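You operate a simulated robot arm through the tools that you are given. There is no shell and no other tool.

The job below is to be done with a simulated robot arm. You get a single attempt, and the scene is never put back.

TASK
Cap the short tube with the green dust cap and swap the window cap for the wrench in the drawer.
Fine: the wrench goes on the detector's top, the window cap into the drawer; shut the drawer.

Only the result counts: the job must be done as asked and must still hold three seconds after the hand-in. Knocking over, shifting, dropping, spilling or breaking anything else fails it. A push-on lid holds only when it is set on centred and level and pressed home; a screw cap is set on level and turned clockwise until tight.

THE ROBOT
A 6-joint arm with a two-finger gripper, fixed in place. Base frame: the origin is at the foot of the arm, x ahead of it, y to its left, z up. Readings come in mm, rad, newtons and seconds.
Its first joint turns from -2.897 to 2.897 rad. Payload 1.71 kg.
Tool frame: the origin (TCP) lies between the finger pads and is the grasp point; the fingertips stand 20 mm ahead of it; z points along the fingers, y is the line along which they close. The gripper opens to 96 mm. The gripper's body begins 113 mm behind the TCP.
Orientation is told as [roll, pitch, yaw] about the base's x, y, z axes, in that order, counted from this pose: with the fingers straight down and closing along the base's y, the tool's x points along the base's -x, its y along +y and its z along -z.

THE INTERFACE
- The arm moves only by the tool send_rows. Its argument "motion" is a list of rows, each a list of 7 numbers: the gripper command, from -1 (shut) to 1 (fully open), values between in proportion, then the shift along the tool's x, y, z in units of 25 mm (1.0 is 25 mm), then the turn, a rotation vector about the tool's x, y, z in units of 8 degrees (1.0 is 8 degrees). In form: [[gripper, x, y, z, rx, ry, rz], ...]. A call has 1 to 20 rows; each row shifts and turns the commanded pose from where the row before left it, along the tool's axes as they then stand. A call with a number of a shift or a turn outside -1 to 1 is refused whole. A row lasts 0.2 s, in which the tool goes at most 50 mm and 0.15 rad; a call with a longer step from one row to the next is refused whole, and so is a gripper value outside its range. Where a pose cannot be reached the arm comes as near as it can. A force on the tool above 60 N (or 10 N above the force at the start of the call, whichever is more), or a blocked arm, ends the call early, and 0.2 s more pass. The fingers move at their own pace (about 45 mm/s each) and stop on an object; they squeeze with about 30 N. The grip force told is the motor's: it shows also when the fingers shut on nothing. Time passes only in rows, and 0.2 s behind the last, so rows that do not move let the fingers close. The reply holds the time, the measured pose of the TCP, the force on the tool along the base axes, the opening and the grip force, in the units named above and with some noise, with the torque about the TCP (base axes, N m) and any sound that the robot's microphone picked up.
- Cameras (640 x 400 px; columns grow to the right, rows downward): "scene" is fixed at [214.2, -514, 1365]; the picture's right is [-0.98, 0.21, 0.00], its down [0.16, 0.72, -0.68] and it looks along [-0.14, -0.66, -0.74] (base axes); focal length 214 px, centre (320, 200). "wrist" rides on the gripper at [66, 14, -145] in the tool frame; the picture's right is [-0.21, 0.98, 0.00], its down [-0.88, -0.18, -0.45] and it looks along [-0.44, -0.09, 0.90] (tool axes); focal length 275 px, centre (320, 200). There is no depth. A picture from a camera that has moved, and an enlarged one, comes with that camera's place and axes in the base frame and with its lens. The place of the scene camera against the robot may be out by one fixed shift of up to 25 mm in any direction.
- snapshot(camera): a new picture of that camera. It takes no simulated time.
- move_column(by): slides the trunk up (or, below 0, down) by that many mm; the arm rides with it, the base frame stays. It gives what a move gives, with no picture.
- zoom(camera, box): a new picture of the part [left, top, right, bottom] of that camera's present view, enlarged. It takes no simulated time.
- job_done(): hands the job in; it is judged then, once.

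Nothing tells you positions but the pictures and the camera data. Unless the task says otherwise, let go and move clear before handing in.

The tools are called by a JSON object that holds its "op" and its "data". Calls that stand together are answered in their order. send_rows: Moves the arm, as the interface text tells. Its arguments: {"type":"object","properties":{"motion":{"type":"array","items":{"type":"array","items":{"type":"number"}}}},"required":["motion"]} The other tools are called the same way: move_column (by) slides the trunk up or down; snapshot (camera) takes a picture; zoom (camera, box) takes an enlarged picture of a part of a camera's view; job_done () hands the job in.

At the start:

```text
clock: 0.0
eef_pos: [514.3, -225.4, 1148.5]
tcp_rot: [0.003, 0.002, 0.0]
contact_force: [-0.7, 0.2, -0.5]
torque: [-0.01, 0.0, 0.03]
opening: 96.1
gripper_force: 0.1
trunk travel left (down, up): [-150.0, 240.0]
```

scene: 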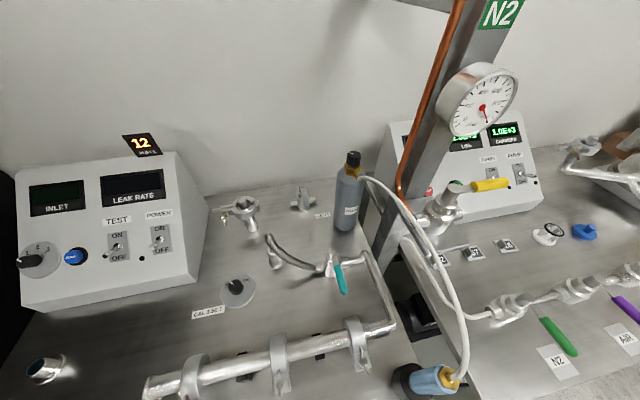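
wrist: 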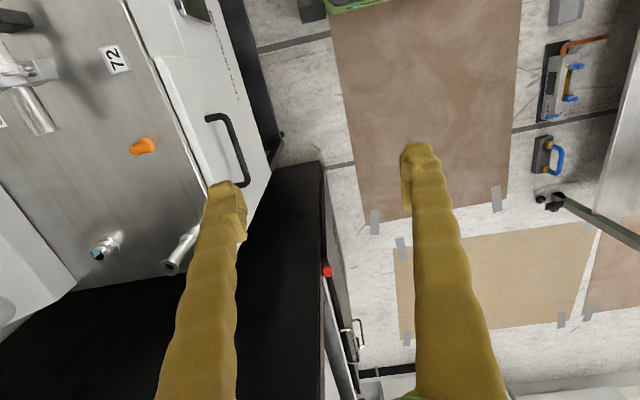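

I see a bench with instruments on the robot's right side (−y), with a drawer front visible in the wrist view. I'll take closer looks before moving.

{"op": "snapshot", "data": {"camera": "scene"}}

{"op": "snapshot", "data": {"camera": "wrist"}}

{"op": "zoom", "data": {"camera": "scene", "box": [0, 200, 320, 400]}}

{"op": "zoom", "data": {"camera": "scene", "box": [320, 200, 640, 400]}}

{"op": "zoom", "data": {"camera": "scene", "box": [400, 100, 640, 250]}}

{"op": "zoom", "data": {"camera": "wrist", "box": [0, 0, 320, 200]}}

```text
taken
```

scene: 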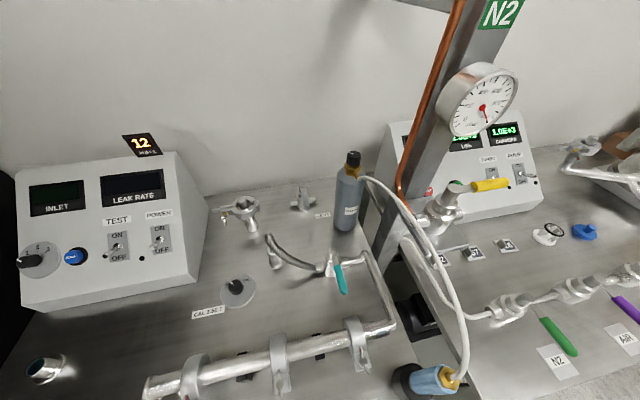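

```text
taken
camera wrist: at [447.4, -210.8, 1292.9], right [0.21, 0.98, 0.0], down [0.88, -0.18, 0.44], along [0.43, -0.09, -0.9], focal length 275 px, centre (320, 200)
```

wrist: 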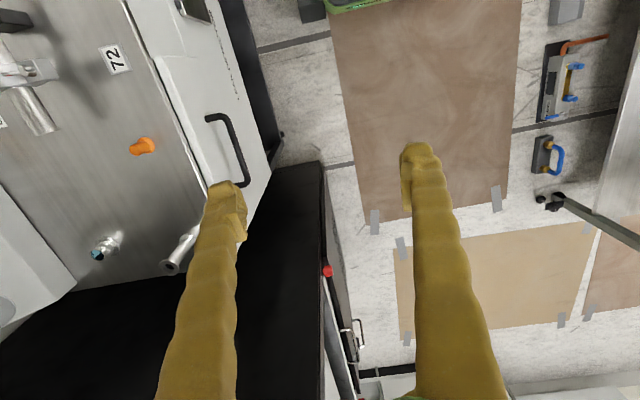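

```text
2.00 times, centred on (160, 300) of scene
camera zoom: at [214.2, -514.0, 1365.0], right [-0.98, 0.21, 0.0], down [0.16, 0.72, -0.68], along [-0.14, -0.66, -0.74], focal length 429 px, centre (640, 0)
```

zoom: 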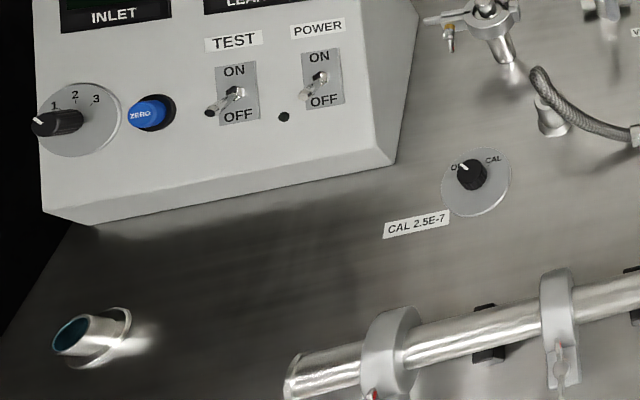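

```text
2.00 times, centred on (480, 300) of scene
camera zoom: at [214.2, -514.0, 1365.0], right [-0.98, 0.21, 0.0], down [0.16, 0.72, -0.68], along [-0.14, -0.66, -0.74], focal length 429 px, centre (0, 0)
```

zoom: 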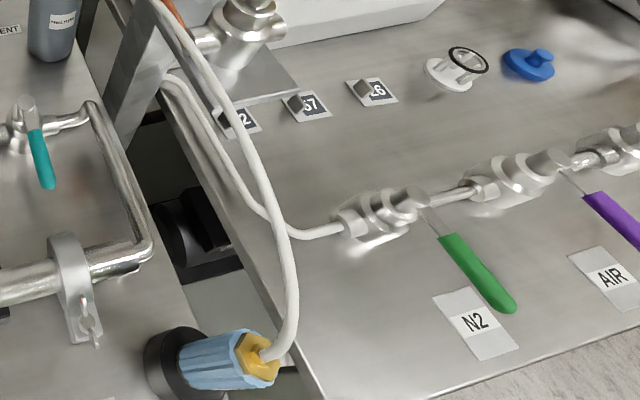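

```text
2.67 times, centred on (520, 175) of scene
camera zoom: at [214.2, -514.0, 1365.0], right [-0.98, 0.21, 0.0], down [0.16, 0.72, -0.68], along [-0.14, -0.66, -0.74], focal length 572 px, centre (-213, 267)
```

zoom: 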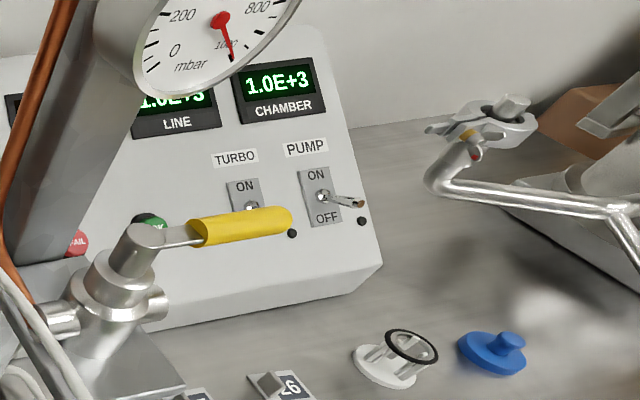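

```text
2.00 times, centred on (160, 100) of wrist
camera zoom: at [447.4, -210.8, 1292.9], right [0.21, 0.98, 0.0], down [0.88, -0.18, 0.44], along [0.43, -0.09, -0.9], focal length 551 px, centre (640, 400)
```

zoom: 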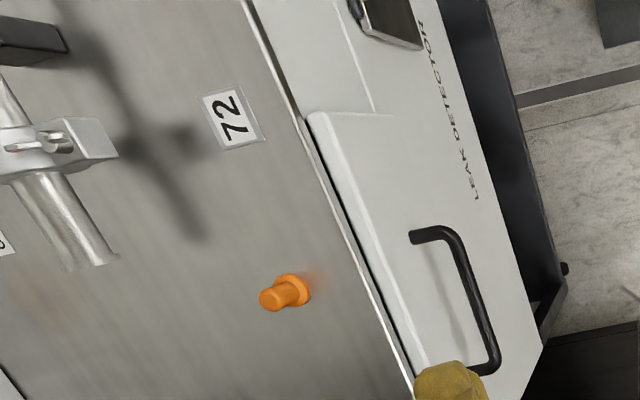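

The bench is on the −y side; the wrist camera sees an orange cap, a detector with a black drawer handle and more. I'll move the arm over the bench at height and survey it.

{"op": "send_rows", "data": {"motion": [[1, 0.5, -1, 0, 0, 0, 0], [1, 0.5, -1, 0, 0, 0, 0], [1, 0.5, -1, 0, 0, 0, 0], [1, 0.5, -1, 0, 0, 0, 0], [1, 0.5, -1, 0, 0, 0, 0], [1, 0.5, -1, 0, 0, 0, 0], [1, 0, -1, 0, 0, 0, 0], [1, 0, -1, 0, 0, 0, 0]]}}

{"op": "snapshot", "data": {"camera": "wrist"}}

{"op": "snapshot", "data": {"camera": "scene"}}

```text
clock: 1.8
eef_pos: [420.9, -425.1, 1154.7]
tcp_rot: [-0.002, -0.014, -0.002]
contact_force: [0.1, 0.3, 0.0]
torque: [-0.06, 0.01, -0.04]
opening: 96.0
gripper_force: 0.0
trunk travel left (down, up): [-150.0, 240.0]
```

```text
taken
camera wrist: at [352.9, -409.9, 1298.7], right [0.21, 0.98, 0.0], down [0.87, -0.18, 0.46], along [0.45, -0.09, -0.89], focal length 275 px, centre (320, 200)
```

wrist: 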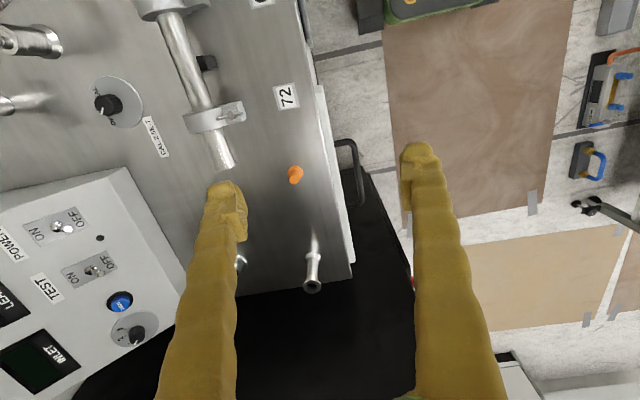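

```text
taken
```

scene: 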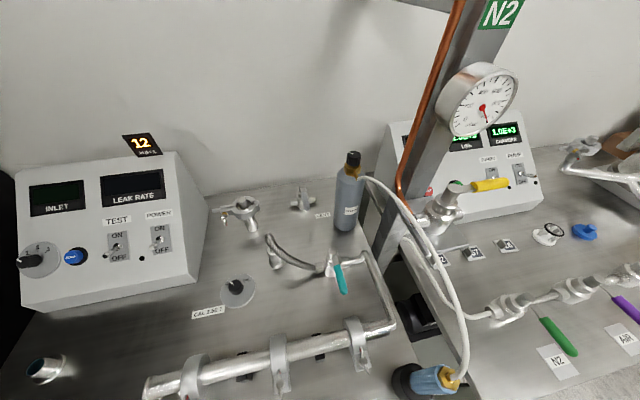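

The left bench appears to be the leak detector unit, with a drawer on its +y face; the bench top is near z≈885. I'll zoom in and keep surveying.

{"op": "zoom", "data": {"camera": "wrist", "box": [0, 0, 320, 200]}}

{"op": "zoom", "data": {"camera": "wrist", "box": [200, 120, 440, 320]}}

{"op": "send_rows", "data": {"motion": [[1, 1, 0, 0, 0, 0, 0], [1, 1, 0, 0, 0, 0, 0], [1, 1, 0, 0, 0, 0, 0], [1, 1, 0, 0, 0, 0, 0], [1, 1, 0, 0, 0, 0, 0], [1, 1, 0, 0, 0, 0, 0], [1, 1, 0, 0, 0, 0, 0], [1, 1, 0, 0, 0, 0, 0]]}}

{"op": "snapshot", "data": {"camera": "wrist"}}

```text
2.00 times, centred on (160, 100) of wrist
camera zoom: at [352.9, -409.9, 1298.7], right [0.21, 0.98, 0.0], down [0.87, -0.18, 0.46], along [0.45, -0.09, -0.89], focal length 551 px, centre (640, 400)
```

zoom: 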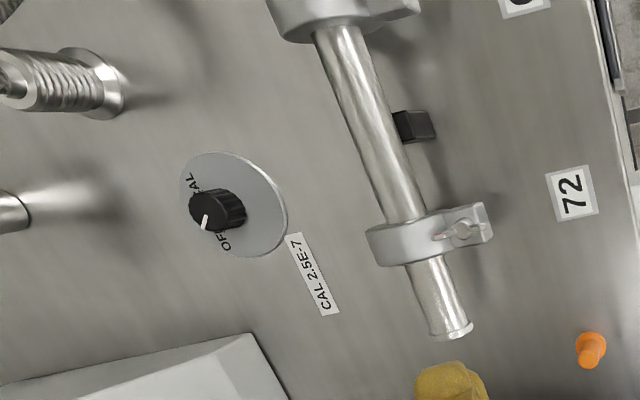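

```text
2.00 times, centred on (320, 220) of wrist
camera zoom: at [352.9, -409.9, 1298.7], right [0.21, 0.98, 0.0], down [0.87, -0.18, 0.46], along [0.45, -0.09, -0.89], focal length 551 px, centre (320, 160)
```

zoom: 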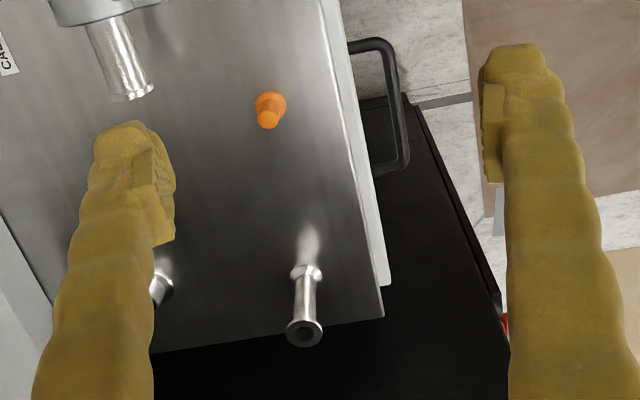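

```text
clock: 3.6
eef_pos: [222.3, -423.5, 1152.4]
tcp_rot: [0.001, -0.013, 0.001]
contact_force: [0.8, 1.0, 0.4]
torque: [0.07, 0.0, -0.02]
opening: 96.1
gripper_force: 0.0
trunk travel left (down, up): [-150.0, 240.0]
```

```text
taken
camera wrist: at [153.7, -409.1, 1296.0], right [0.21, 0.98, 0.0], down [0.87, -0.18, 0.46], along [0.45, -0.09, -0.89], focal length 275 px, centre (320, 200)
```

wrist: 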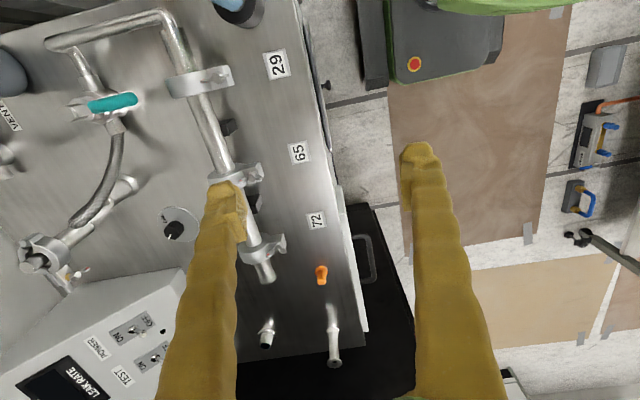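

I see stations 72, 65 and 29 and two upright tubes of different height. I'll keep going toward −x to find the caps and the detector.

{"op": "send_rows", "data": {"motion": [[1, 1, 0, 0, 0, 0, 0], [1, 1, 0, 0, 0, 0, 0], [1, 1, 0, 0, 0, 0, 0], [1, 1, 0, 0, 0, 0, 0], [1, 1, 0, 0, 0, 0, 0], [1, 1, 0, 0, 0, 0, 0], [1, 1, 0, 0, 0, 0, 0], [1, 1, 0, 0, 0, 0, 0]]}}

{"op": "snapshot", "data": {"camera": "wrist"}}

{"op": "send_rows", "data": {"motion": [[1, 1, 0, 0, 0, 0, 0], [1, 1, 0, 0, 0, 0, 0], [1, 1, 0, 0, 0, 0, 0], [1, 1, 0, 0, 0, 0, 0], [1, 1, 0, 0, 0, 0, 0], [1, 1, 0, 0, 0, 0, 0], [1, 1, 0, 0, 0, 0, 0], [1, 1, 0, 0, 0, 0, 0]]}}

{"op": "snapshot", "data": {"camera": "wrist"}}

```text
clock: 5.4
eef_pos: [21.4, -425.8, 1147.8]
tcp_rot: [0.0, -0.014, -0.002]
contact_force: [0.2, 0.3, 0.4]
torque: [-0.03, 0.0, 0.0]
opening: 96.1
gripper_force: 0.1
trunk travel left (down, up): [-150.0, 240.0]
```

```text
taken
camera wrist: at [-46.6, -410.6, 1291.8], right [0.21, 0.98, 0.0], down [0.87, -0.18, 0.46], along [0.45, -0.09, -0.89], focal length 275 px, centre (320, 200)
```

wrist: 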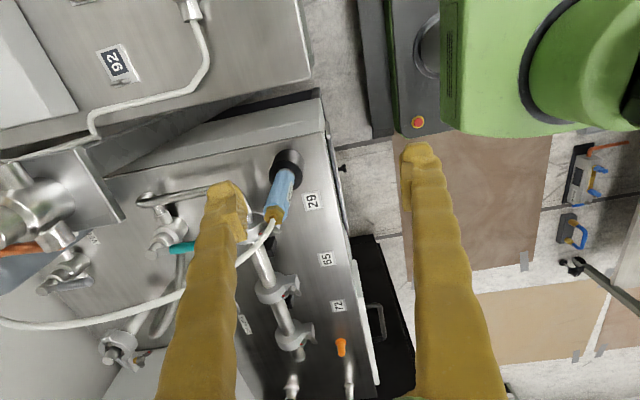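

```text
clock: 7.2
eef_pos: [-177.7, -427.7, 1144.6]
tcp_rot: [0.0, -0.015, 0.0]
contact_force: [-0.5, -0.4, 0.5]
torque: [0.0, 0.02, -0.01]
opening: 95.9
gripper_force: 0.0
trunk travel left (down, up): [-150.0, 240.0]
```

```text
taken
camera wrist: at [-247.4, -411.8, 1289.3], right [0.21, 0.98, 0.0], down [0.87, -0.18, 0.46], along [0.45, -0.09, -0.89], focal length 275 px, centre (320, 200)
```

wrist: 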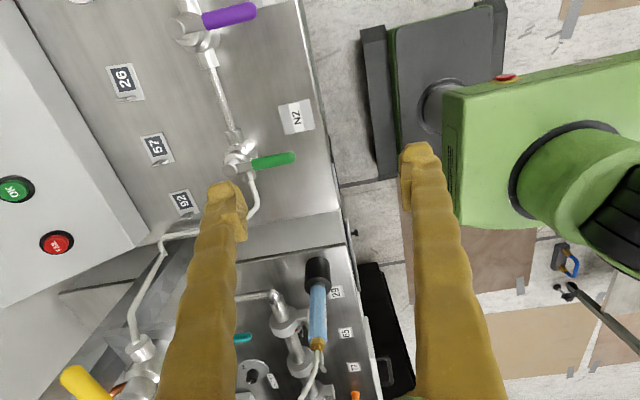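

Now the second bench (valves N2, AIR, labels 92/57/26) appears; no green dust cap yet. I'll continue toward −x.

{"op": "send_rows", "data": {"motion": [[1, 1, 0, 0, 0, 0, 0], [1, 1, 0, 0, 0, 0, 0], [1, 1, 0, 0, 0, 0, 0], [1, 1, 0, 0, 0, 0, 0], [1, 1, 0, 0, 0, 0, 0], [1, 1, 0, 0, 0, 0, 0], [1, 1, 0, 0, 0, 0, 0], [1, 1, 0, 0, 0, 0, 0]]}}

{"op": "snapshot", "data": {"camera": "wrist"}}

{"op": "send_rows", "data": {"motion": [[1, 1, 0, 0, 0, 0, 0], [1, 1, 0, 0, 0, 0, 0], [1, 1, 0, 0, 0, 0, 0], [1, 1, 0, 0, 0, 0, 0], [1, 1, 0, 0, 0, 0, 0], [1, 1, 0, 0, 0, 0, 0], [1, 1, 0, 0, 0, 0, 0], [1, 1, 0, 0, 0, 0, 0]]}}

{"op": "snapshot", "data": {"camera": "wrist"}}

```text
clock: 9.0
eef_pos: [-383.3, -424.0, 1143.3]
tcp_rot: [-0.001, -0.019, 0.0]
contact_force: [-0.1, -0.5, -0.6]
torque: [0.0, 0.04, -0.02]
opening: 96.1
gripper_force: 0.1
trunk travel left (down, up): [-150.0, 240.0]
```

```text
taken
camera wrist: at [-452.9, -409.8, 1286.9], right [0.21, 0.98, 0.0], down [0.87, -0.18, 0.46], along [0.45, -0.09, -0.89], focal length 275 px, centre (320, 200)
```

wrist: 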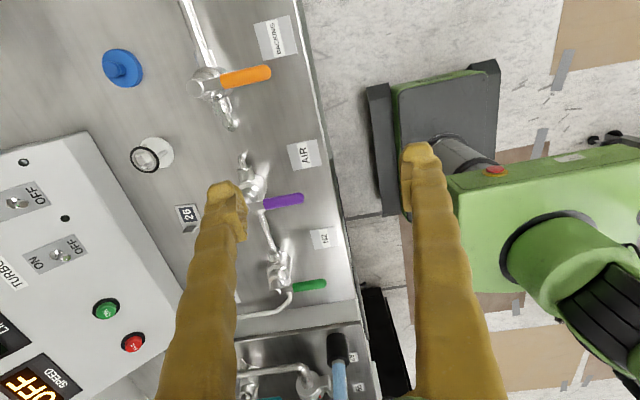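

```text
clock: 10.8
eef_pos: [-581.7, -425.8, 1137.9]
tcp_rot: [0.001, -0.016, 0.0]
contact_force: [0.3, 0.7, 0.3]
torque: [0.02, 0.09, -0.03]
opening: 95.8
gripper_force: 0.0
trunk travel left (down, up): [-150.0, 240.0]
```

```text
taken
camera wrist: at [-650.5, -410.9, 1282.4], right [0.21, 0.98, 0.0], down [0.87, -0.18, 0.46], along [0.45, -0.09, -0.89], focal length 275 px, centre (320, 200)
```

wrist: 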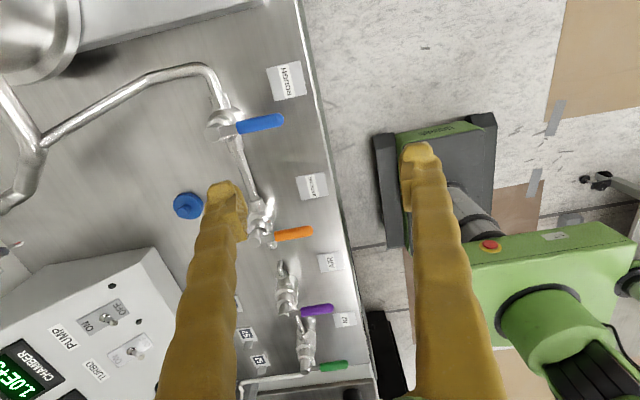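

Second bench continues with BACKING/ROUGH valves, a blue cap and a white window-like cap. I'll zoom on details and keep looking for the green dust cap.

{"op": "zoom", "data": {"camera": "scene", "box": [520, 100, 640, 260]}}

{"op": "zoom", "data": {"camera": "scene", "box": [200, 160, 400, 300]}}

{"op": "send_rows", "data": {"motion": [[1, -1, -0.5, 0, 0, 0, 0], [1, -1, -0.5, 0, 0, 0, 0], [1, -1, -0.5, 0, 0, 0, 0], [1, -1, -0.5, 0, 0, 0, 0], [1, 0, -0.5, -0.2, 0, 0, 0], [1, 0, -0.5, -0.2, 0, 0, 0], [1, 0, -0.5, -0.2, 0, 0, 0], [1, 0, -0.5, -0.2, 0, 0, 0]]}}

{"op": "snapshot", "data": {"camera": "wrist"}}

```text
2.50 times, centred on (580, 180) of scene
camera zoom: at [214.2, -514.0, 1365.0], right [-0.98, 0.21, 0.0], down [0.16, 0.72, -0.68], along [-0.14, -0.66, -0.74], focal length 536 px, centre (-330, 250)
```

zoom: 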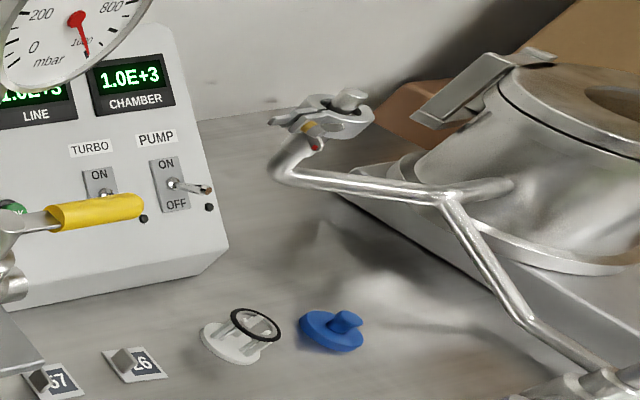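

```text
2.86 times, centred on (300, 230) of scene
camera zoom: at [214.2, -514.0, 1365.0], right [-0.98, 0.21, 0.0], down [0.16, 0.72, -0.68], along [-0.14, -0.66, -0.74], focal length 613 px, centre (377, 114)
```

zoom: 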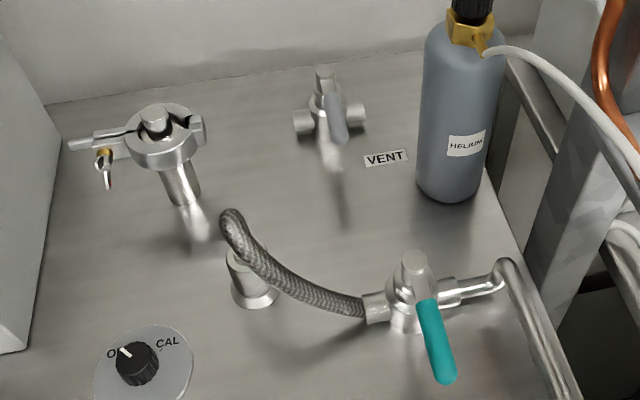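

```text
clock: 12.6
eef_pos: [-480.7, -526.4, 1161.7]
tcp_rot: [0.002, -0.016, 0.0]
contact_force: [-0.5, -0.8, 0.3]
torque: [-0.03, -0.02, 0.01]
opening: 95.7
gripper_force: 0.1
trunk travel left (down, up): [-150.0, 240.0]
```

```text
taken
camera wrist: at [-549.0, -511.3, 1305.5], right [0.21, 0.98, 0.0], down [0.87, -0.18, 0.46], along [0.45, -0.09, -0.89], focal length 275 px, centre (320, 200)
```

wrist: 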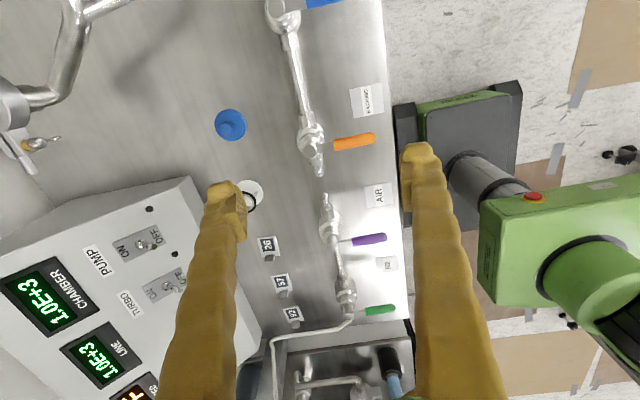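

The white object with a black ring may be the window cap. I'll move closer to see it without the finger in the way.

{"op": "send_rows", "data": {"motion": [[1, 0, -1, 0, 0, 0, 0], [1, 0, -1, 0, 0, 0, 0], [1, 0, -1, 0, 0, 0, 0], [1, 0, -1, 0, 0, 0, 0], [1, 0, -1, 0, 0, 0, 0], [1, 0.5, 0, 0, 0, 0, 0], [1, 0.5, 0, 0, 0, 0, 0]]}}

{"op": "snapshot", "data": {"camera": "wrist"}}

{"op": "zoom", "data": {"camera": "wrist", "box": [240, 80, 440, 240]}}

{"op": "snapshot", "data": {"camera": "scene"}}

```text
clock: 14.2
eef_pos: [-505.8, -650.8, 1161.6]
tcp_rot: [0.0, -0.016, -0.003]
contact_force: [0.3, -0.2, -1.3]
torque: [-0.05, 0.0, -0.02]
opening: 96.2
gripper_force: 0.1
trunk travel left (down, up): [-150.0, 240.0]
```

```text
taken
camera wrist: at [-574.3, -635.7, 1305.0], right [0.21, 0.98, 0.0], down [0.87, -0.18, 0.46], along [0.45, -0.09, -0.89], focal length 275 px, centre (320, 200)
```

wrist: 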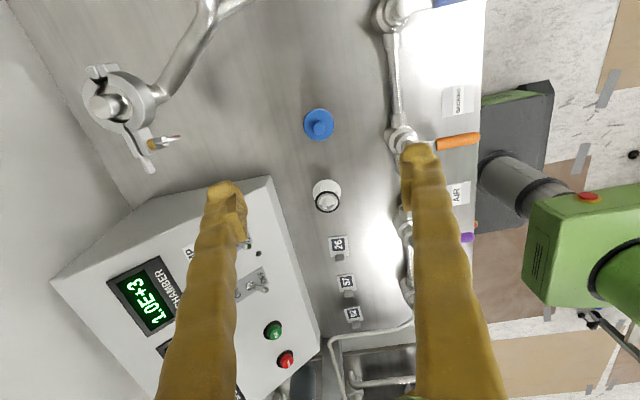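

```text
2.50 times, centred on (340, 160) of wrist
camera zoom: at [-574.3, -635.7, 1305.0], right [0.21, 0.98, 0.0], down [0.87, -0.18, 0.46], along [0.45, -0.09, -0.89], focal length 688 px, centre (270, 300)
```

zoom: 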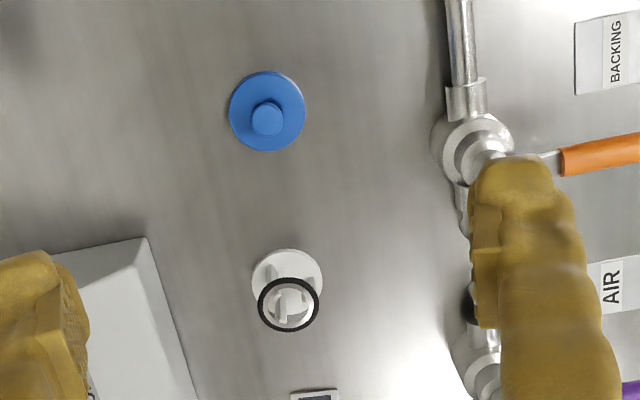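

```text
taken
```

scene: 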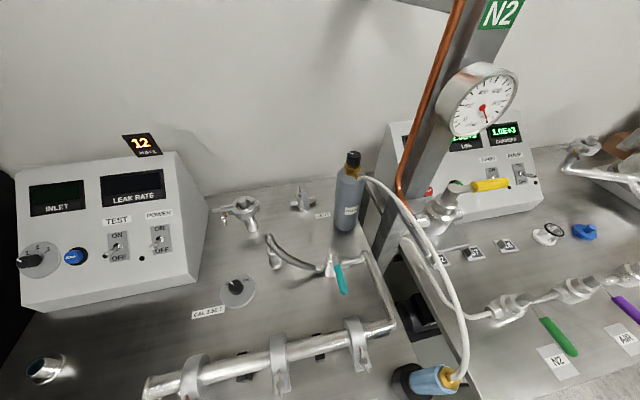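

I'll zoom tightly on the white object and the blue cap, since zoom gives real detail.

{"op": "zoom", "data": {"camera": "wrist", "box": [295, 165, 359, 225]}}

{"op": "zoom", "data": {"camera": "scene", "box": [520, 210, 610, 260]}}

{"op": "zoom", "data": {"camera": "scene", "box": [10, 340, 90, 400]}}

{"op": "zoom", "data": {"camera": "scene", "box": [90, 110, 210, 200]}}

```text
6.67 times, centred on (327, 195) of wrist
camera zoom: at [-574.3, -635.7, 1305.0], right [0.21, 0.98, 0.0], down [0.87, -0.18, 0.46], along [0.45, -0.09, -0.89], focal length 1835 px, centre (273, 233)
```

zoom: 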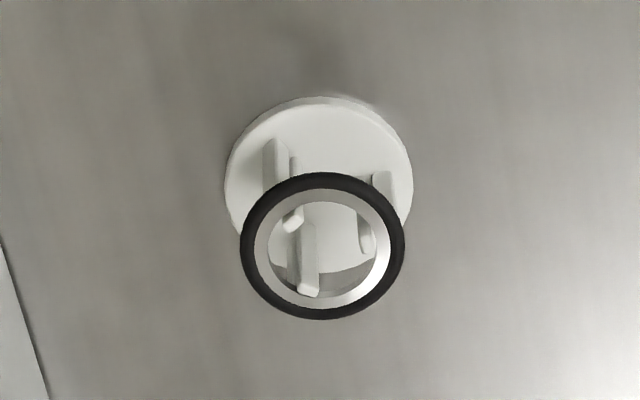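

```text
7.11 times, centred on (565, 235) of scene
camera zoom: at [214.2, -514.0, 1365.0], right [-0.98, 0.21, 0.0], down [0.16, 0.72, -0.68], along [-0.14, -0.66, -0.74], focal length 1525 px, centre (-1422, -49)
```

zoom: 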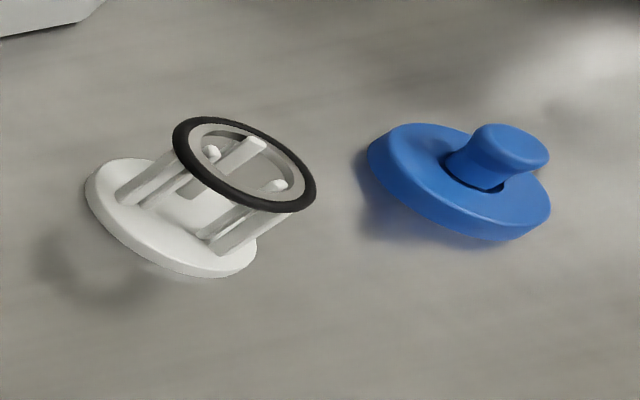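

```text
6.67 times, centred on (50, 370) of scene
camera zoom: at [214.2, -514.0, 1365.0], right [-0.98, 0.21, 0.0], down [0.16, 0.72, -0.68], along [-0.14, -0.66, -0.74], focal length 1430 px, centre (2120, -933)
```

zoom: 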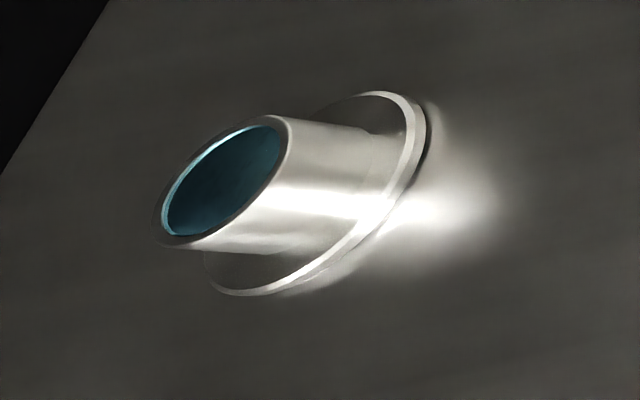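

```text
4.44 times, centred on (150, 155) of scene
camera zoom: at [214.2, -514.0, 1365.0], right [-0.98, 0.21, 0.0], down [0.16, 0.72, -0.68], along [-0.14, -0.66, -0.74], focal length 953 px, centre (1076, 400)
```

zoom: 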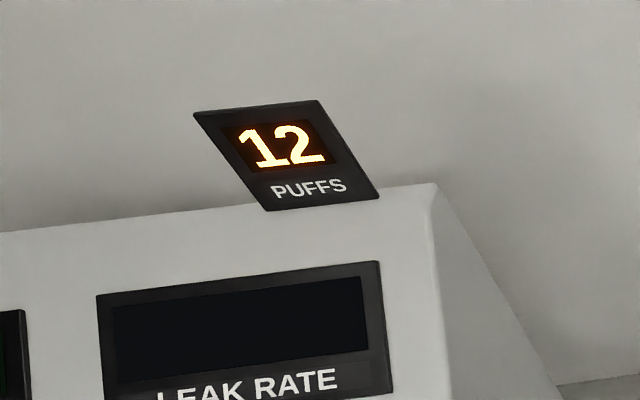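

The tube-on-flange with a teal glass near the +x end looks like the window cap. I'll return along y≈−425 to the detector and inspect that end closely.

{"op": "send_rows", "data": {"motion": [[1, -1, 1, 0, 0, 0, 0], [1, -1, 1, 0, 0, 0, 0], [1, -1, 1, 0, 0, 0, 0], [1, -1, 1, 0, 0, 0, 0], [1, -1, 1, 0, 0, 0, 0], [1, -1, 1, 0, 0, 0, 0], [1, -1, 1, 0, 0, 0, 0], [1, -1, 1, 0, 0, 0, 0], [1, -1, 1, 0, 0, 0, 0], [1, -1, 0, 0, 0, 0, 0], [1, -1, 0, 0, 0, 0, 0], [1, -1, 0, 0, 0, 0, 0], [1, -1, 0, 0, 0, 0, 0], [1, -1, 0, 0, 0, 0, 0], [1, -1, 0, 0, 0, 0, 0], [1, -1, 0, 0, 0, 0, 0], [1, -1, 0, 0, 0, 0, 0], [1, -1, 0, 0, 0, 0, 0], [1, -1, 0, 0, 0, 0, 0], [1, -1, 0, 0, 0, 0, 0]]}}

{"op": "send_rows", "data": {"motion": [[1, -1, 0, 0, 0, 0, 0], [1, -1, 0, 0, 0, 0, 0], [1, -1, 0, 0, 0, 0, 0], [1, -1, 0, 0, 0, 0, 0], [1, -1, 0, 0, 0, 0, 0], [1, -1, 0, 0, 0, 0, 0], [1, -1, 0, 0, 0, 0, 0], [1, -1, 0, 0, 0, 0, 0], [1, -1, 0, 0, 0, 0, 0], [1, -1, 0, 0, 0, 0, 0], [1, -1, 0, 0, 0, 0, 0], [1, -1, 0, 0, 0, 0, 0], [1, -1, 0, 0, 0, 0, 0], [1, -1, 0, 0, 0, 0, 0], [1, -1, -1, 0, 0, 0, 0], [1, -1, -1, 0, 0, 0, 0], [1, -1, -1, 0, 0, 0, 0], [1, -1, -1, 0, 0, 0, 0]]}}

{"op": "snapshot", "data": {"camera": "wrist"}}

{"op": "snapshot", "data": {"camera": "scene"}}

```text
clock: 18.4
eef_pos: [-11.1, -430.2, 1170.9]
tcp_rot: [-0.002, -0.015, -0.013]
contact_force: [0.2, 0.0, -0.2]
torque: [0.0, 0.02, 0.01]
opening: 96.0
gripper_force: 0.0
trunk travel left (down, up): [-150.0, 240.0]
```

```text
clock: 22.2
eef_pos: [447.5, -525.7, 1176.3]
tcp_rot: [-0.002, -0.014, -0.001]
contact_force: [-0.4, 1.2, 0.3]
torque: [-0.01, -0.03, -0.02]
opening: 96.1
gripper_force: 0.1
trunk travel left (down, up): [-150.0, 240.0]
```

```text
taken
camera wrist: at [379.3, -510.1, 1319.7], right [0.21, 0.98, 0.0], down [0.87, -0.18, 0.46], along [0.45, -0.09, -0.89], focal length 275 px, centre (320, 200)
```

wrist: 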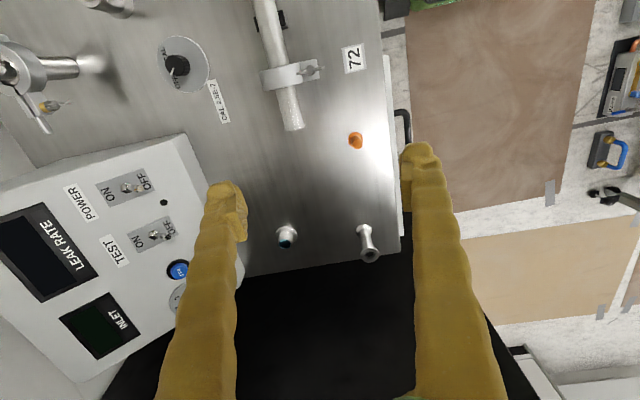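

```text
taken
```

scene: 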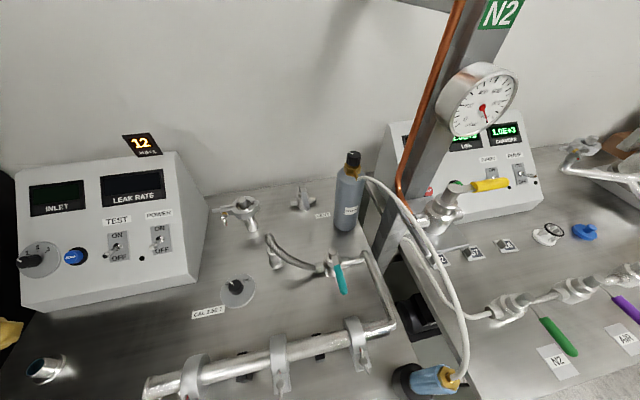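

Now both tubes at the +x end are visible with the orange cap. Zooming on them.

{"op": "zoom", "data": {"camera": "wrist", "box": [260, 210, 320, 260]}}

{"op": "zoom", "data": {"camera": "wrist", "box": [335, 215, 395, 265]}}

{"op": "zoom", "data": {"camera": "wrist", "box": [325, 115, 385, 165]}}

{"op": "zoom", "data": {"camera": "wrist", "box": [260, 30, 420, 150]}}

```text
8.00 times, centred on (290, 235) of wrist
camera zoom: at [379.3, -510.1, 1319.7], right [0.21, 0.98, 0.0], down [0.87, -0.18, 0.46], along [0.45, -0.09, -0.89], focal length 2202 px, centre (560, -80)
```

zoom: 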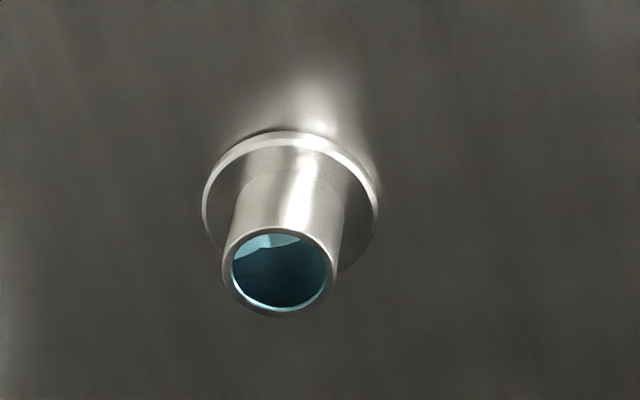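

```text
8.00 times, centred on (365, 240) of wrist
camera zoom: at [379.3, -510.1, 1319.7], right [0.21, 0.98, 0.0], down [0.87, -0.18, 0.46], along [0.45, -0.09, -0.89], focal length 2202 px, centre (-40, -120)
```

zoom: 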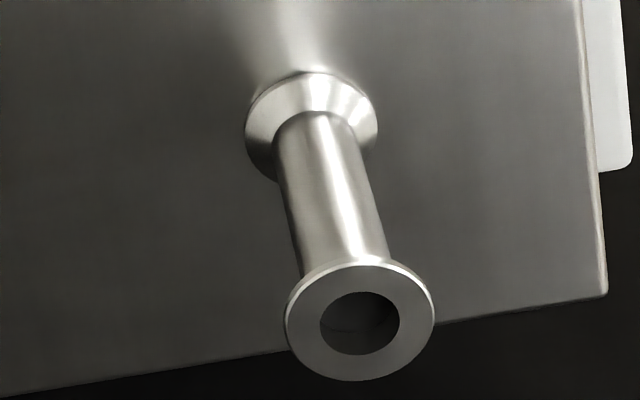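

```text
8.00 times, centred on (355, 140) of wrist
camera zoom: at [379.3, -510.1, 1319.7], right [0.21, 0.98, 0.0], down [0.87, -0.18, 0.46], along [0.45, -0.09, -0.89], focal length 2202 px, centre (40, 680)
```

zoom: 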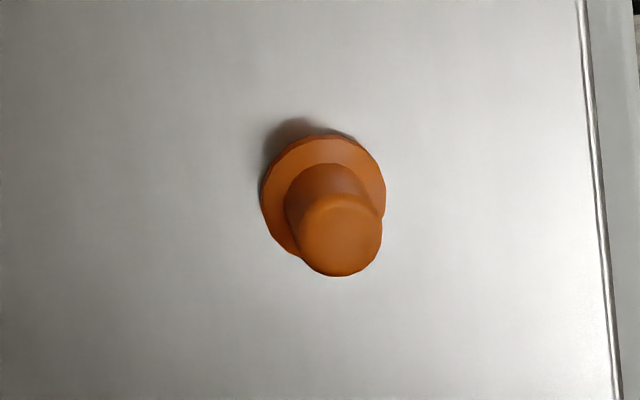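

```text
3.33 times, centred on (340, 90) of wrist
camera zoom: at [379.3, -510.1, 1319.7], right [0.21, 0.98, 0.0], down [0.87, -0.18, 0.46], along [0.45, -0.09, -0.89], focal length 918 px, centre (253, 567)
```

zoom: 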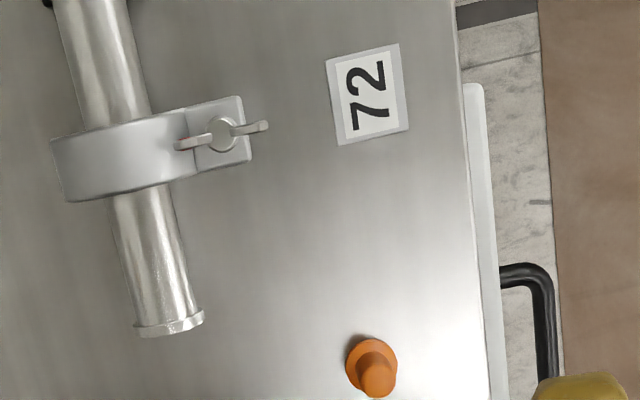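

The window cap (flange, stub and teal glass) stands near (700,−590) and a flanged tube is beside it. Next I'll look at the front of the detector and its drawer with a tilted camera.

{"op": "send_rows", "data": {"motion": [[1, -0.3, 1, 0.2, 0, 0, 0], [1, -0.3, 1, 0.2, 0, 0, 0], [1, -0.3, 1, 0.2, 0, 0, 0], [1, -0.3, 1, 0.2, 0, 0, 0], [1, -0.3, 1, 0.2, 0, 0, 0], [1, -0.3, 1, 0.2, 0, 0, 0], [1, -0.3, 1, 0.2, 0, 0, 0], [1, -0.3, 1, 0.2, 0, 0, 0], [1, -0.3, 1, 0.2, 0, 0, 0], [1, -0.3, 1, 0.2, 0, 0, 0], [1, 0, 1, 0.2, 0, 0, 0], [1, 0, 1, 0, 0, 0, 0], [1, 0, 1, 0, 0, 0, 0], [1, 0, 0, 0, 1, 0, 0], [1, 0, 0, 0, 1, 0, 0], [1, 0, 0, 0, 1, 0, 0], [1, 0, 0, 0, 1, 0, 0], [1, 0, 0, 0, 1, 0, 0], [1, 0, 0, 0, 1, 0, 0]]}}

{"op": "snapshot", "data": {"camera": "wrist"}}

```text
clock: 26.2
eef_pos: [523.5, -200.2, 1121.3]
tcp_rot: [-0.838, -0.016, 0.001]
contact_force: [-0.5, -0.2, -0.2]
torque: [0.02, 0.03, -0.03]
opening: 95.8
gripper_force: 0.0
trunk travel left (down, up): [-150.0, 240.0]
```

```text
taken
camera wrist: at [455.1, -82.0, 1205.6], right [0.22, 0.65, -0.73], down [0.87, 0.21, 0.45], along [0.44, -0.73, -0.52], focal length 275 px, centre (320, 200)
```

wrist: 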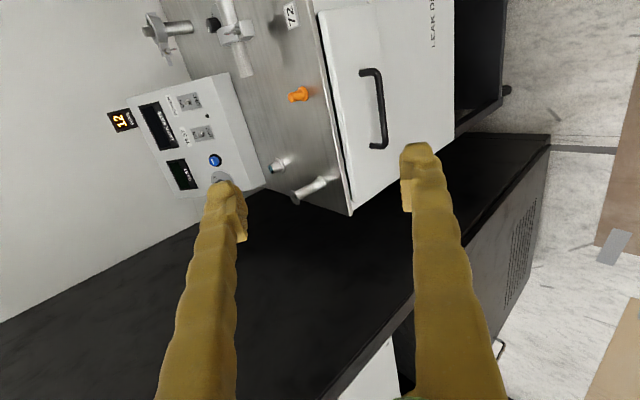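

The drawer front with its black handle is visible at the +x end of the detector's front. I'll shift toward −x to see the full front face.

{"op": "send_rows", "data": {"motion": [[1, 1, 0, 0, 0, 0, 0], [1, 1, 0, 0, 0, 0, 0], [1, 1, 0, 0, 0, 0, 0], [1, 1, 0, 0, 0, 0, 0], [1, 1, 0, 0, 0, 0, 0], [1, 1, 0, 0, 0, 0, 0], [1, 1, 0, 0, 0, 0, 0], [1, 1, 0, 0, 0, 0, 0]]}}

{"op": "snapshot", "data": {"camera": "wrist"}}

{"op": "zoom", "data": {"camera": "wrist", "box": [240, 0, 480, 150]}}

```text
clock: 28.0
eef_pos: [319.6, -199.9, 1121.0]
tcp_rot: [-0.837, -0.016, -0.002]
contact_force: [-0.2, -0.7, -0.1]
torque: [0.0, 0.04, 0.06]
opening: 96.3
gripper_force: 0.0
trunk travel left (down, up): [-150.0, 240.0]
```

```text
taken
camera wrist: at [252.3, -82.3, 1204.8], right [0.22, 0.65, -0.72], down [0.87, 0.21, 0.45], along [0.44, -0.73, -0.52], focal length 275 px, centre (320, 200)
```

wrist: 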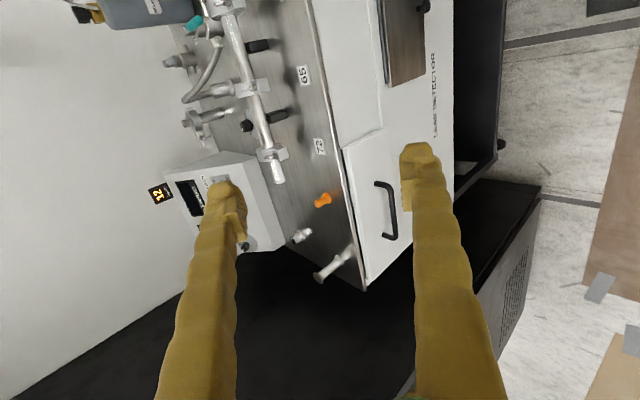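

```text
2.67 times, centred on (360, 75) of wrist
camera zoom: at [252.3, -82.3, 1204.8], right [0.22, 0.65, -0.72], down [0.87, 0.21, 0.45], along [0.44, -0.73, -0.52], focal length 734 px, centre (213, 533)
```

zoom: 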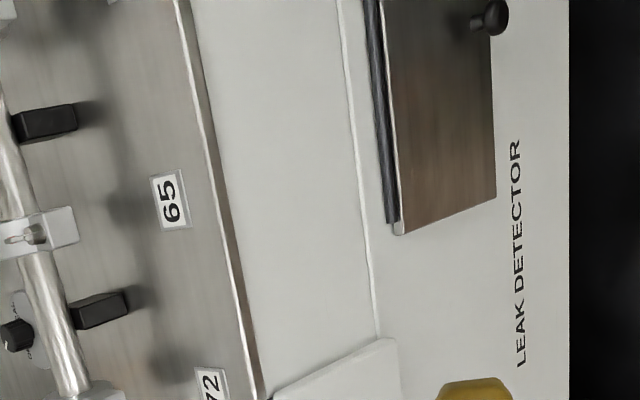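

There's also a hinged flap door with a knob left of the drawer. I'll look further along the front.

{"op": "send_rows", "data": {"motion": [[1, 1, 0, 0, 0, 0, 0], [1, 1, 0, 0, 0, 0, 0], [1, 1, 0, 0, 0, 0, 0], [1, 1, 0, 0, 0, 0, 0], [1, 1, 0, 0, 0, 0, 0], [1, 1, 0, 0, 0, 0, 0], [1, 1, 0, 0, 0, 0, 0], [1, 1, 0, 0, 0, 0, 0]]}}

{"op": "snapshot", "data": {"camera": "wrist"}}

{"op": "zoom", "data": {"camera": "wrist", "box": [300, 0, 540, 150]}}

```text
clock: 29.8
eef_pos: [205.5, -202.8, 1115.8]
tcp_rot: [-0.837, -0.006, -0.002]
contact_force: [0.2, -0.3, 1.0]
torque: [0.06, -0.03, 0.04]
opening: 96.1
gripper_force: 0.2
out of reach, approached as far as the arm can: row 6, 7, 8
trunk travel left (down, up): [-150.0, 240.0]
```

```text
taken
camera wrist: at [138.7, -83.5, 1201.1], right [0.21, 0.65, -0.73], down [0.87, 0.21, 0.44], along [0.44, -0.73, -0.53], focal length 275 px, centre (320, 200)
```

wrist: 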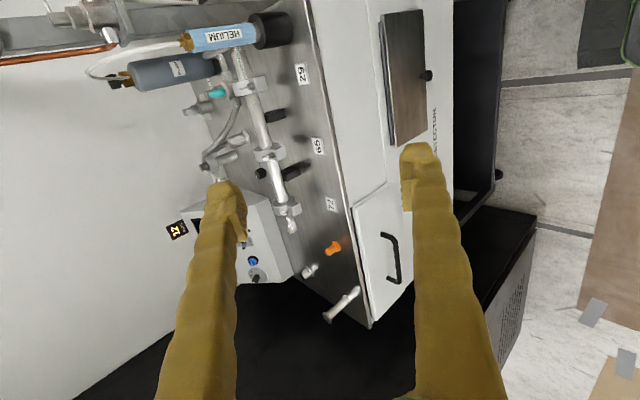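

```text
2.67 times, centred on (420, 75) of wrist
camera zoom: at [138.7, -83.5, 1201.1], right [0.21, 0.65, -0.73], down [0.87, 0.21, 0.44], along [0.44, -0.73, -0.53], focal length 734 px, centre (53, 533)
```

zoom: 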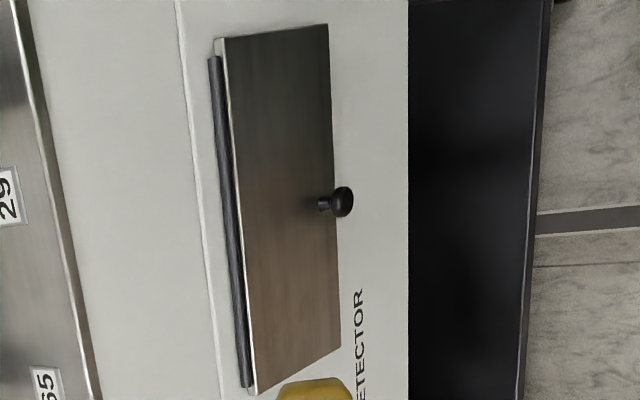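

The green dust cap isn't visible anywhere yet, so it may be in the drawer or behind the flap. I'll straighten the tool and go above the drawer handle (about x 550, y −384, z 824).

{"op": "send_rows", "data": {"motion": [[1, -1, 0, 0, -1, 0, 0], [1, -1, 0, 0, -1, 0, 0], [1, -1, 0, 0, -1, 0, 0], [1, -1, 0, 0, -1, 0, 0], [1, -1, 0, 0, -1, 0, 0], [1, -1, 0, 0, -1, 0, 0], [1, -1, 0, 0, 0, 0, 0], [1, -1, 0, 0, 0, 0, 0], [1, -1, 0, 0, 0, 0, 0], [1, -1, 0, 0, 0, 0, 0], [1, -1, 0, 0, 0, 0, 0], [1, -1, 0, 0, 0, 0, 0], [1, 0, 0, 0, 0, 0.115, 0], [1, 0, 0, 0, 0, 0, 0]]}}

```text
clock: 32.8
eef_pos: [500.0, -202.1, 1121.1]
tcp_rot: [0.001, 0.001, 0.001]
contact_force: [-0.3, -0.1, 0.1]
torque: [-0.01, -0.02, 0.0]
opening: 96.2
gripper_force: 0.1
trunk travel left (down, up): [-150.0, 240.0]
```

Tool is now straight. Moving down in front of the drawer for a closer look at the handle.

{"op": "send_rows", "data": {"motion": [[1, -0.3, -0.9, 1, 0, 0, 0], [1, -0.3, -0.9, 1, 0, 0, 0], [1, -0.3, -0.9, 1, 0, 0, 0], [1, -0.3, -0.9, 1, 0, 0, 0], [1, 0, -0.9, 1, 0, 0, 0], [1, 0, 0, 0, 0, 0, 0]]}}

{"op": "snapshot", "data": {"camera": "wrist"}}

```text
clock: 34.2
eef_pos: [527.0, -315.1, 994.2]
tcp_rot: [0.0, 0.003, 0.0]
contact_force: [-0.1, -0.3, 0.6]
torque: [0.02, 0.01, 0.02]
opening: 96.1
gripper_force: 0.1
trunk travel left (down, up): [-150.0, 240.0]
```

```text
taken
camera wrist: at [462.0, -300.0, 1139.0], right [0.21, 0.98, 0.0], down [0.88, -0.18, 0.44], along [0.43, -0.09, -0.9], focal length 275 px, centre (320, 200)
```

wrist: 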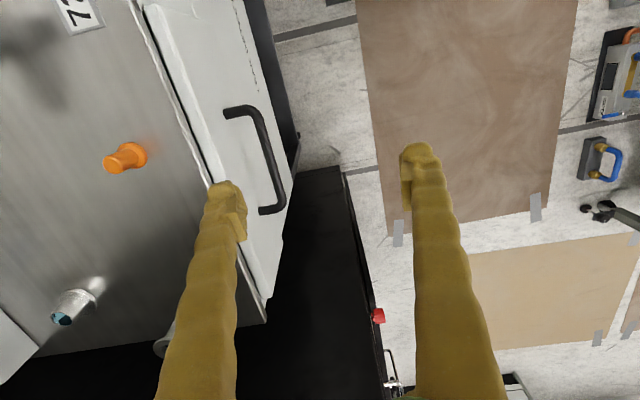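

{"op": "zoom", "data": {"camera": "wrist", "box": [180, 80, 320, 240]}}

{"op": "zoom", "data": {"camera": "wrist", "box": [90, 130, 160, 190]}}

{"op": "zoom", "data": {"camera": "wrist", "box": [40, 270, 120, 340]}}

```text
2.50 times, centred on (250, 160) of wrist
camera zoom: at [462.0, -300.0, 1139.0], right [0.21, 0.98, 0.0], down [0.88, -0.18, 0.44], along [0.43, -0.09, -0.9], focal length 688 px, centre (495, 300)
```

zoom: 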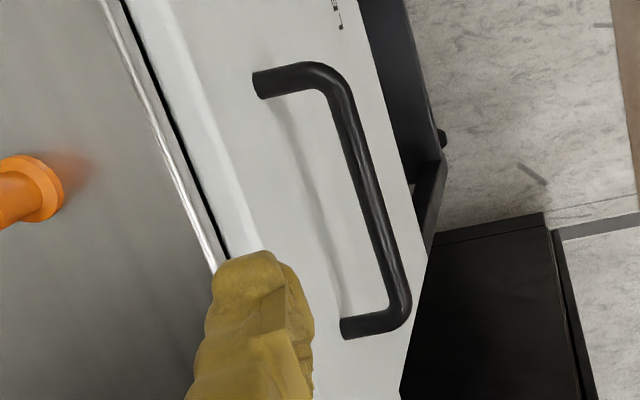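

```text
6.67 times, centred on (125, 160) of wrist
camera zoom: at [462.0, -300.0, 1139.0], right [0.21, 0.98, 0.0], down [0.88, -0.18, 0.44], along [0.43, -0.09, -0.9], focal length 1835 px, centre (1620, 467)
```

zoom: 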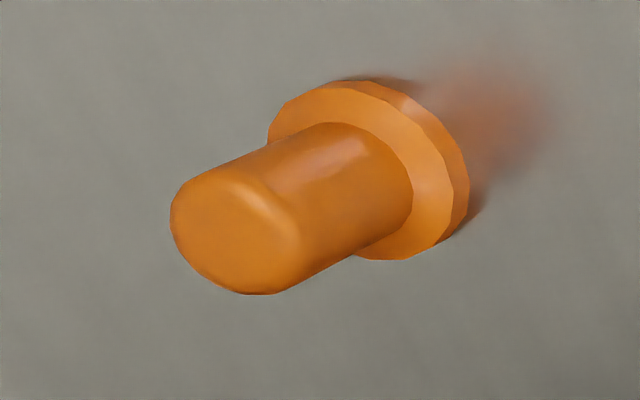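

```text
5.71 times, centred on (80, 305) of wrist
camera zoom: at [462.0, -300.0, 1139.0], right [0.21, 0.98, 0.0], down [0.88, -0.18, 0.44], along [0.43, -0.09, -0.9], focal length 1573 px, centre (1691, -400)
```

zoom: 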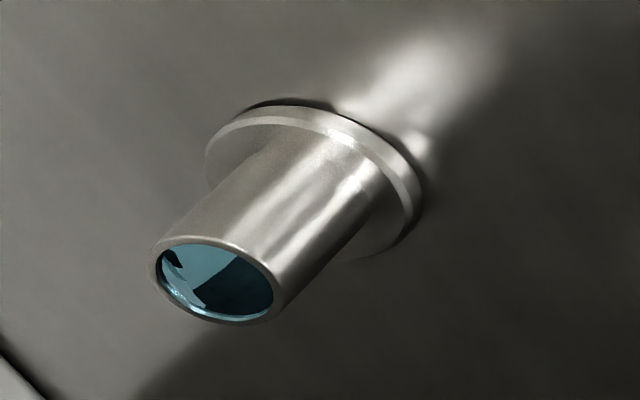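

The handle bar runs along x from 489 to 615 at y≈−380, z≈824, with a ~27 mm gap behind it. I'll narrow the gripper to ~28 mm and come down astride the bar, stopping short to check.

{"op": "send_rows", "data": {"motion": [[-0.4167, -0.25, -0.65, 0, 0, 0, 0], [-0.4167, -0.25, -0.65, 0, 0, 0, 0], [-0.4167, -0.25, -0.65, 0, 0, 0, 0], [-0.4167, -0.25, -0.65, 0, 0, 0, 0], [-0.4167, 0, 0, 1, 0, 0, 0], [-0.4167, 0, 0, 1, 0, 0, 0], [-0.4167, 0, 0, 1, 0, 0, 0], [-0.4167, 0, 0, 1, 0, 0, 0], [-0.4167, 0, 0, 1, 0, 0, 0], [-0.4167, 0, 0, 0, 0, 0, 0]]}}

{"op": "snapshot", "data": {"camera": "wrist"}}

```text
clock: 36.4
eef_pos: [552.9, -380.5, 869.7]
tcp_rot: [0.0, 0.004, 0.001]
contact_force: [0.2, 0.3, 0.1]
torque: [0.0, 0.0, -0.01]
opening: 28.1
gripper_force: 0.0
trunk travel left (down, up): [-150.0, 240.0]
```

```text
taken
camera wrist: at [486.7, -365.0, 1014.8], right [0.21, 0.98, 0.0], down [0.88, -0.18, 0.44], along [0.43, -0.09, -0.9], focal length 275 px, centre (320, 200)
```

wrist: 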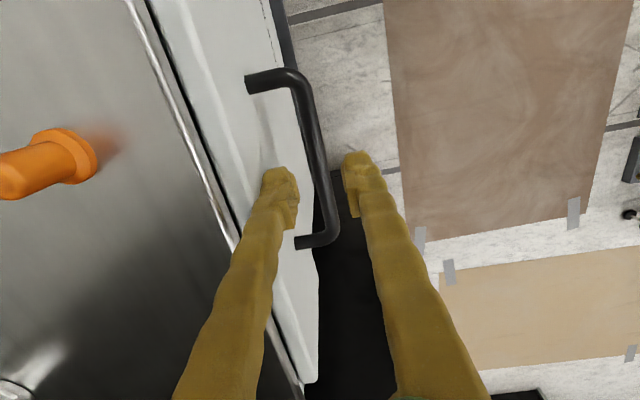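

The bar lies between the fingers. Lowering 45 mm and closing on it.

{"op": "send_rows", "data": {"motion": [[-0.4167, 0, 0, 0.6, 0, 0, 0], [-0.4167, 0, 0, 0.6, 0, 0, 0], [-0.4167, 0, 0, 0.6, 0, 0, 0], [-0.4167, 0, 0, 0, 0, 0, 0], [-1, 0, 0, 0, 0, 0, 0], [-1, 0, 0, 0, 0, 0, 0], [-1, 0, 0, 0, 0, 0, 0]]}}

{"op": "snapshot", "data": {"camera": "wrist"}}

```text
clock: 38.0
eef_pos: [551.6, -379.4, 825.7]
tcp_rot: [0.002, 0.004, 0.001]
contact_force: [-0.6, 1.1, -5.7]
torque: [0.0, -0.08, -0.25]
opening: 7.1
gripper_force: 35.5
trunk travel left (down, up): [-150.0, 240.0]
```

```text
taken
camera wrist: at [486.5, -364.2, 970.2], right [0.21, 0.98, 0.0], down [0.88, -0.18, 0.44], along [0.43, -0.09, -0.9], focal length 275 px, centre (320, 200)
```

wrist: 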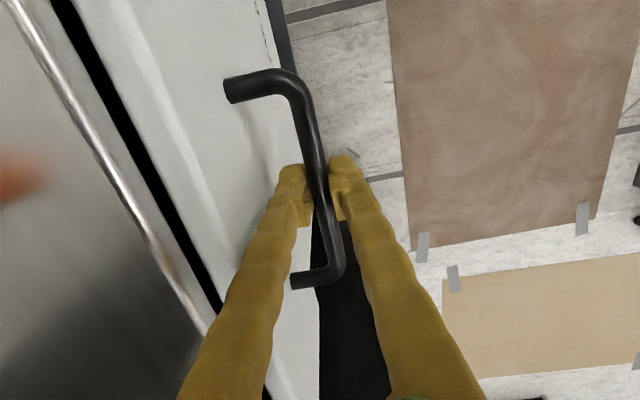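

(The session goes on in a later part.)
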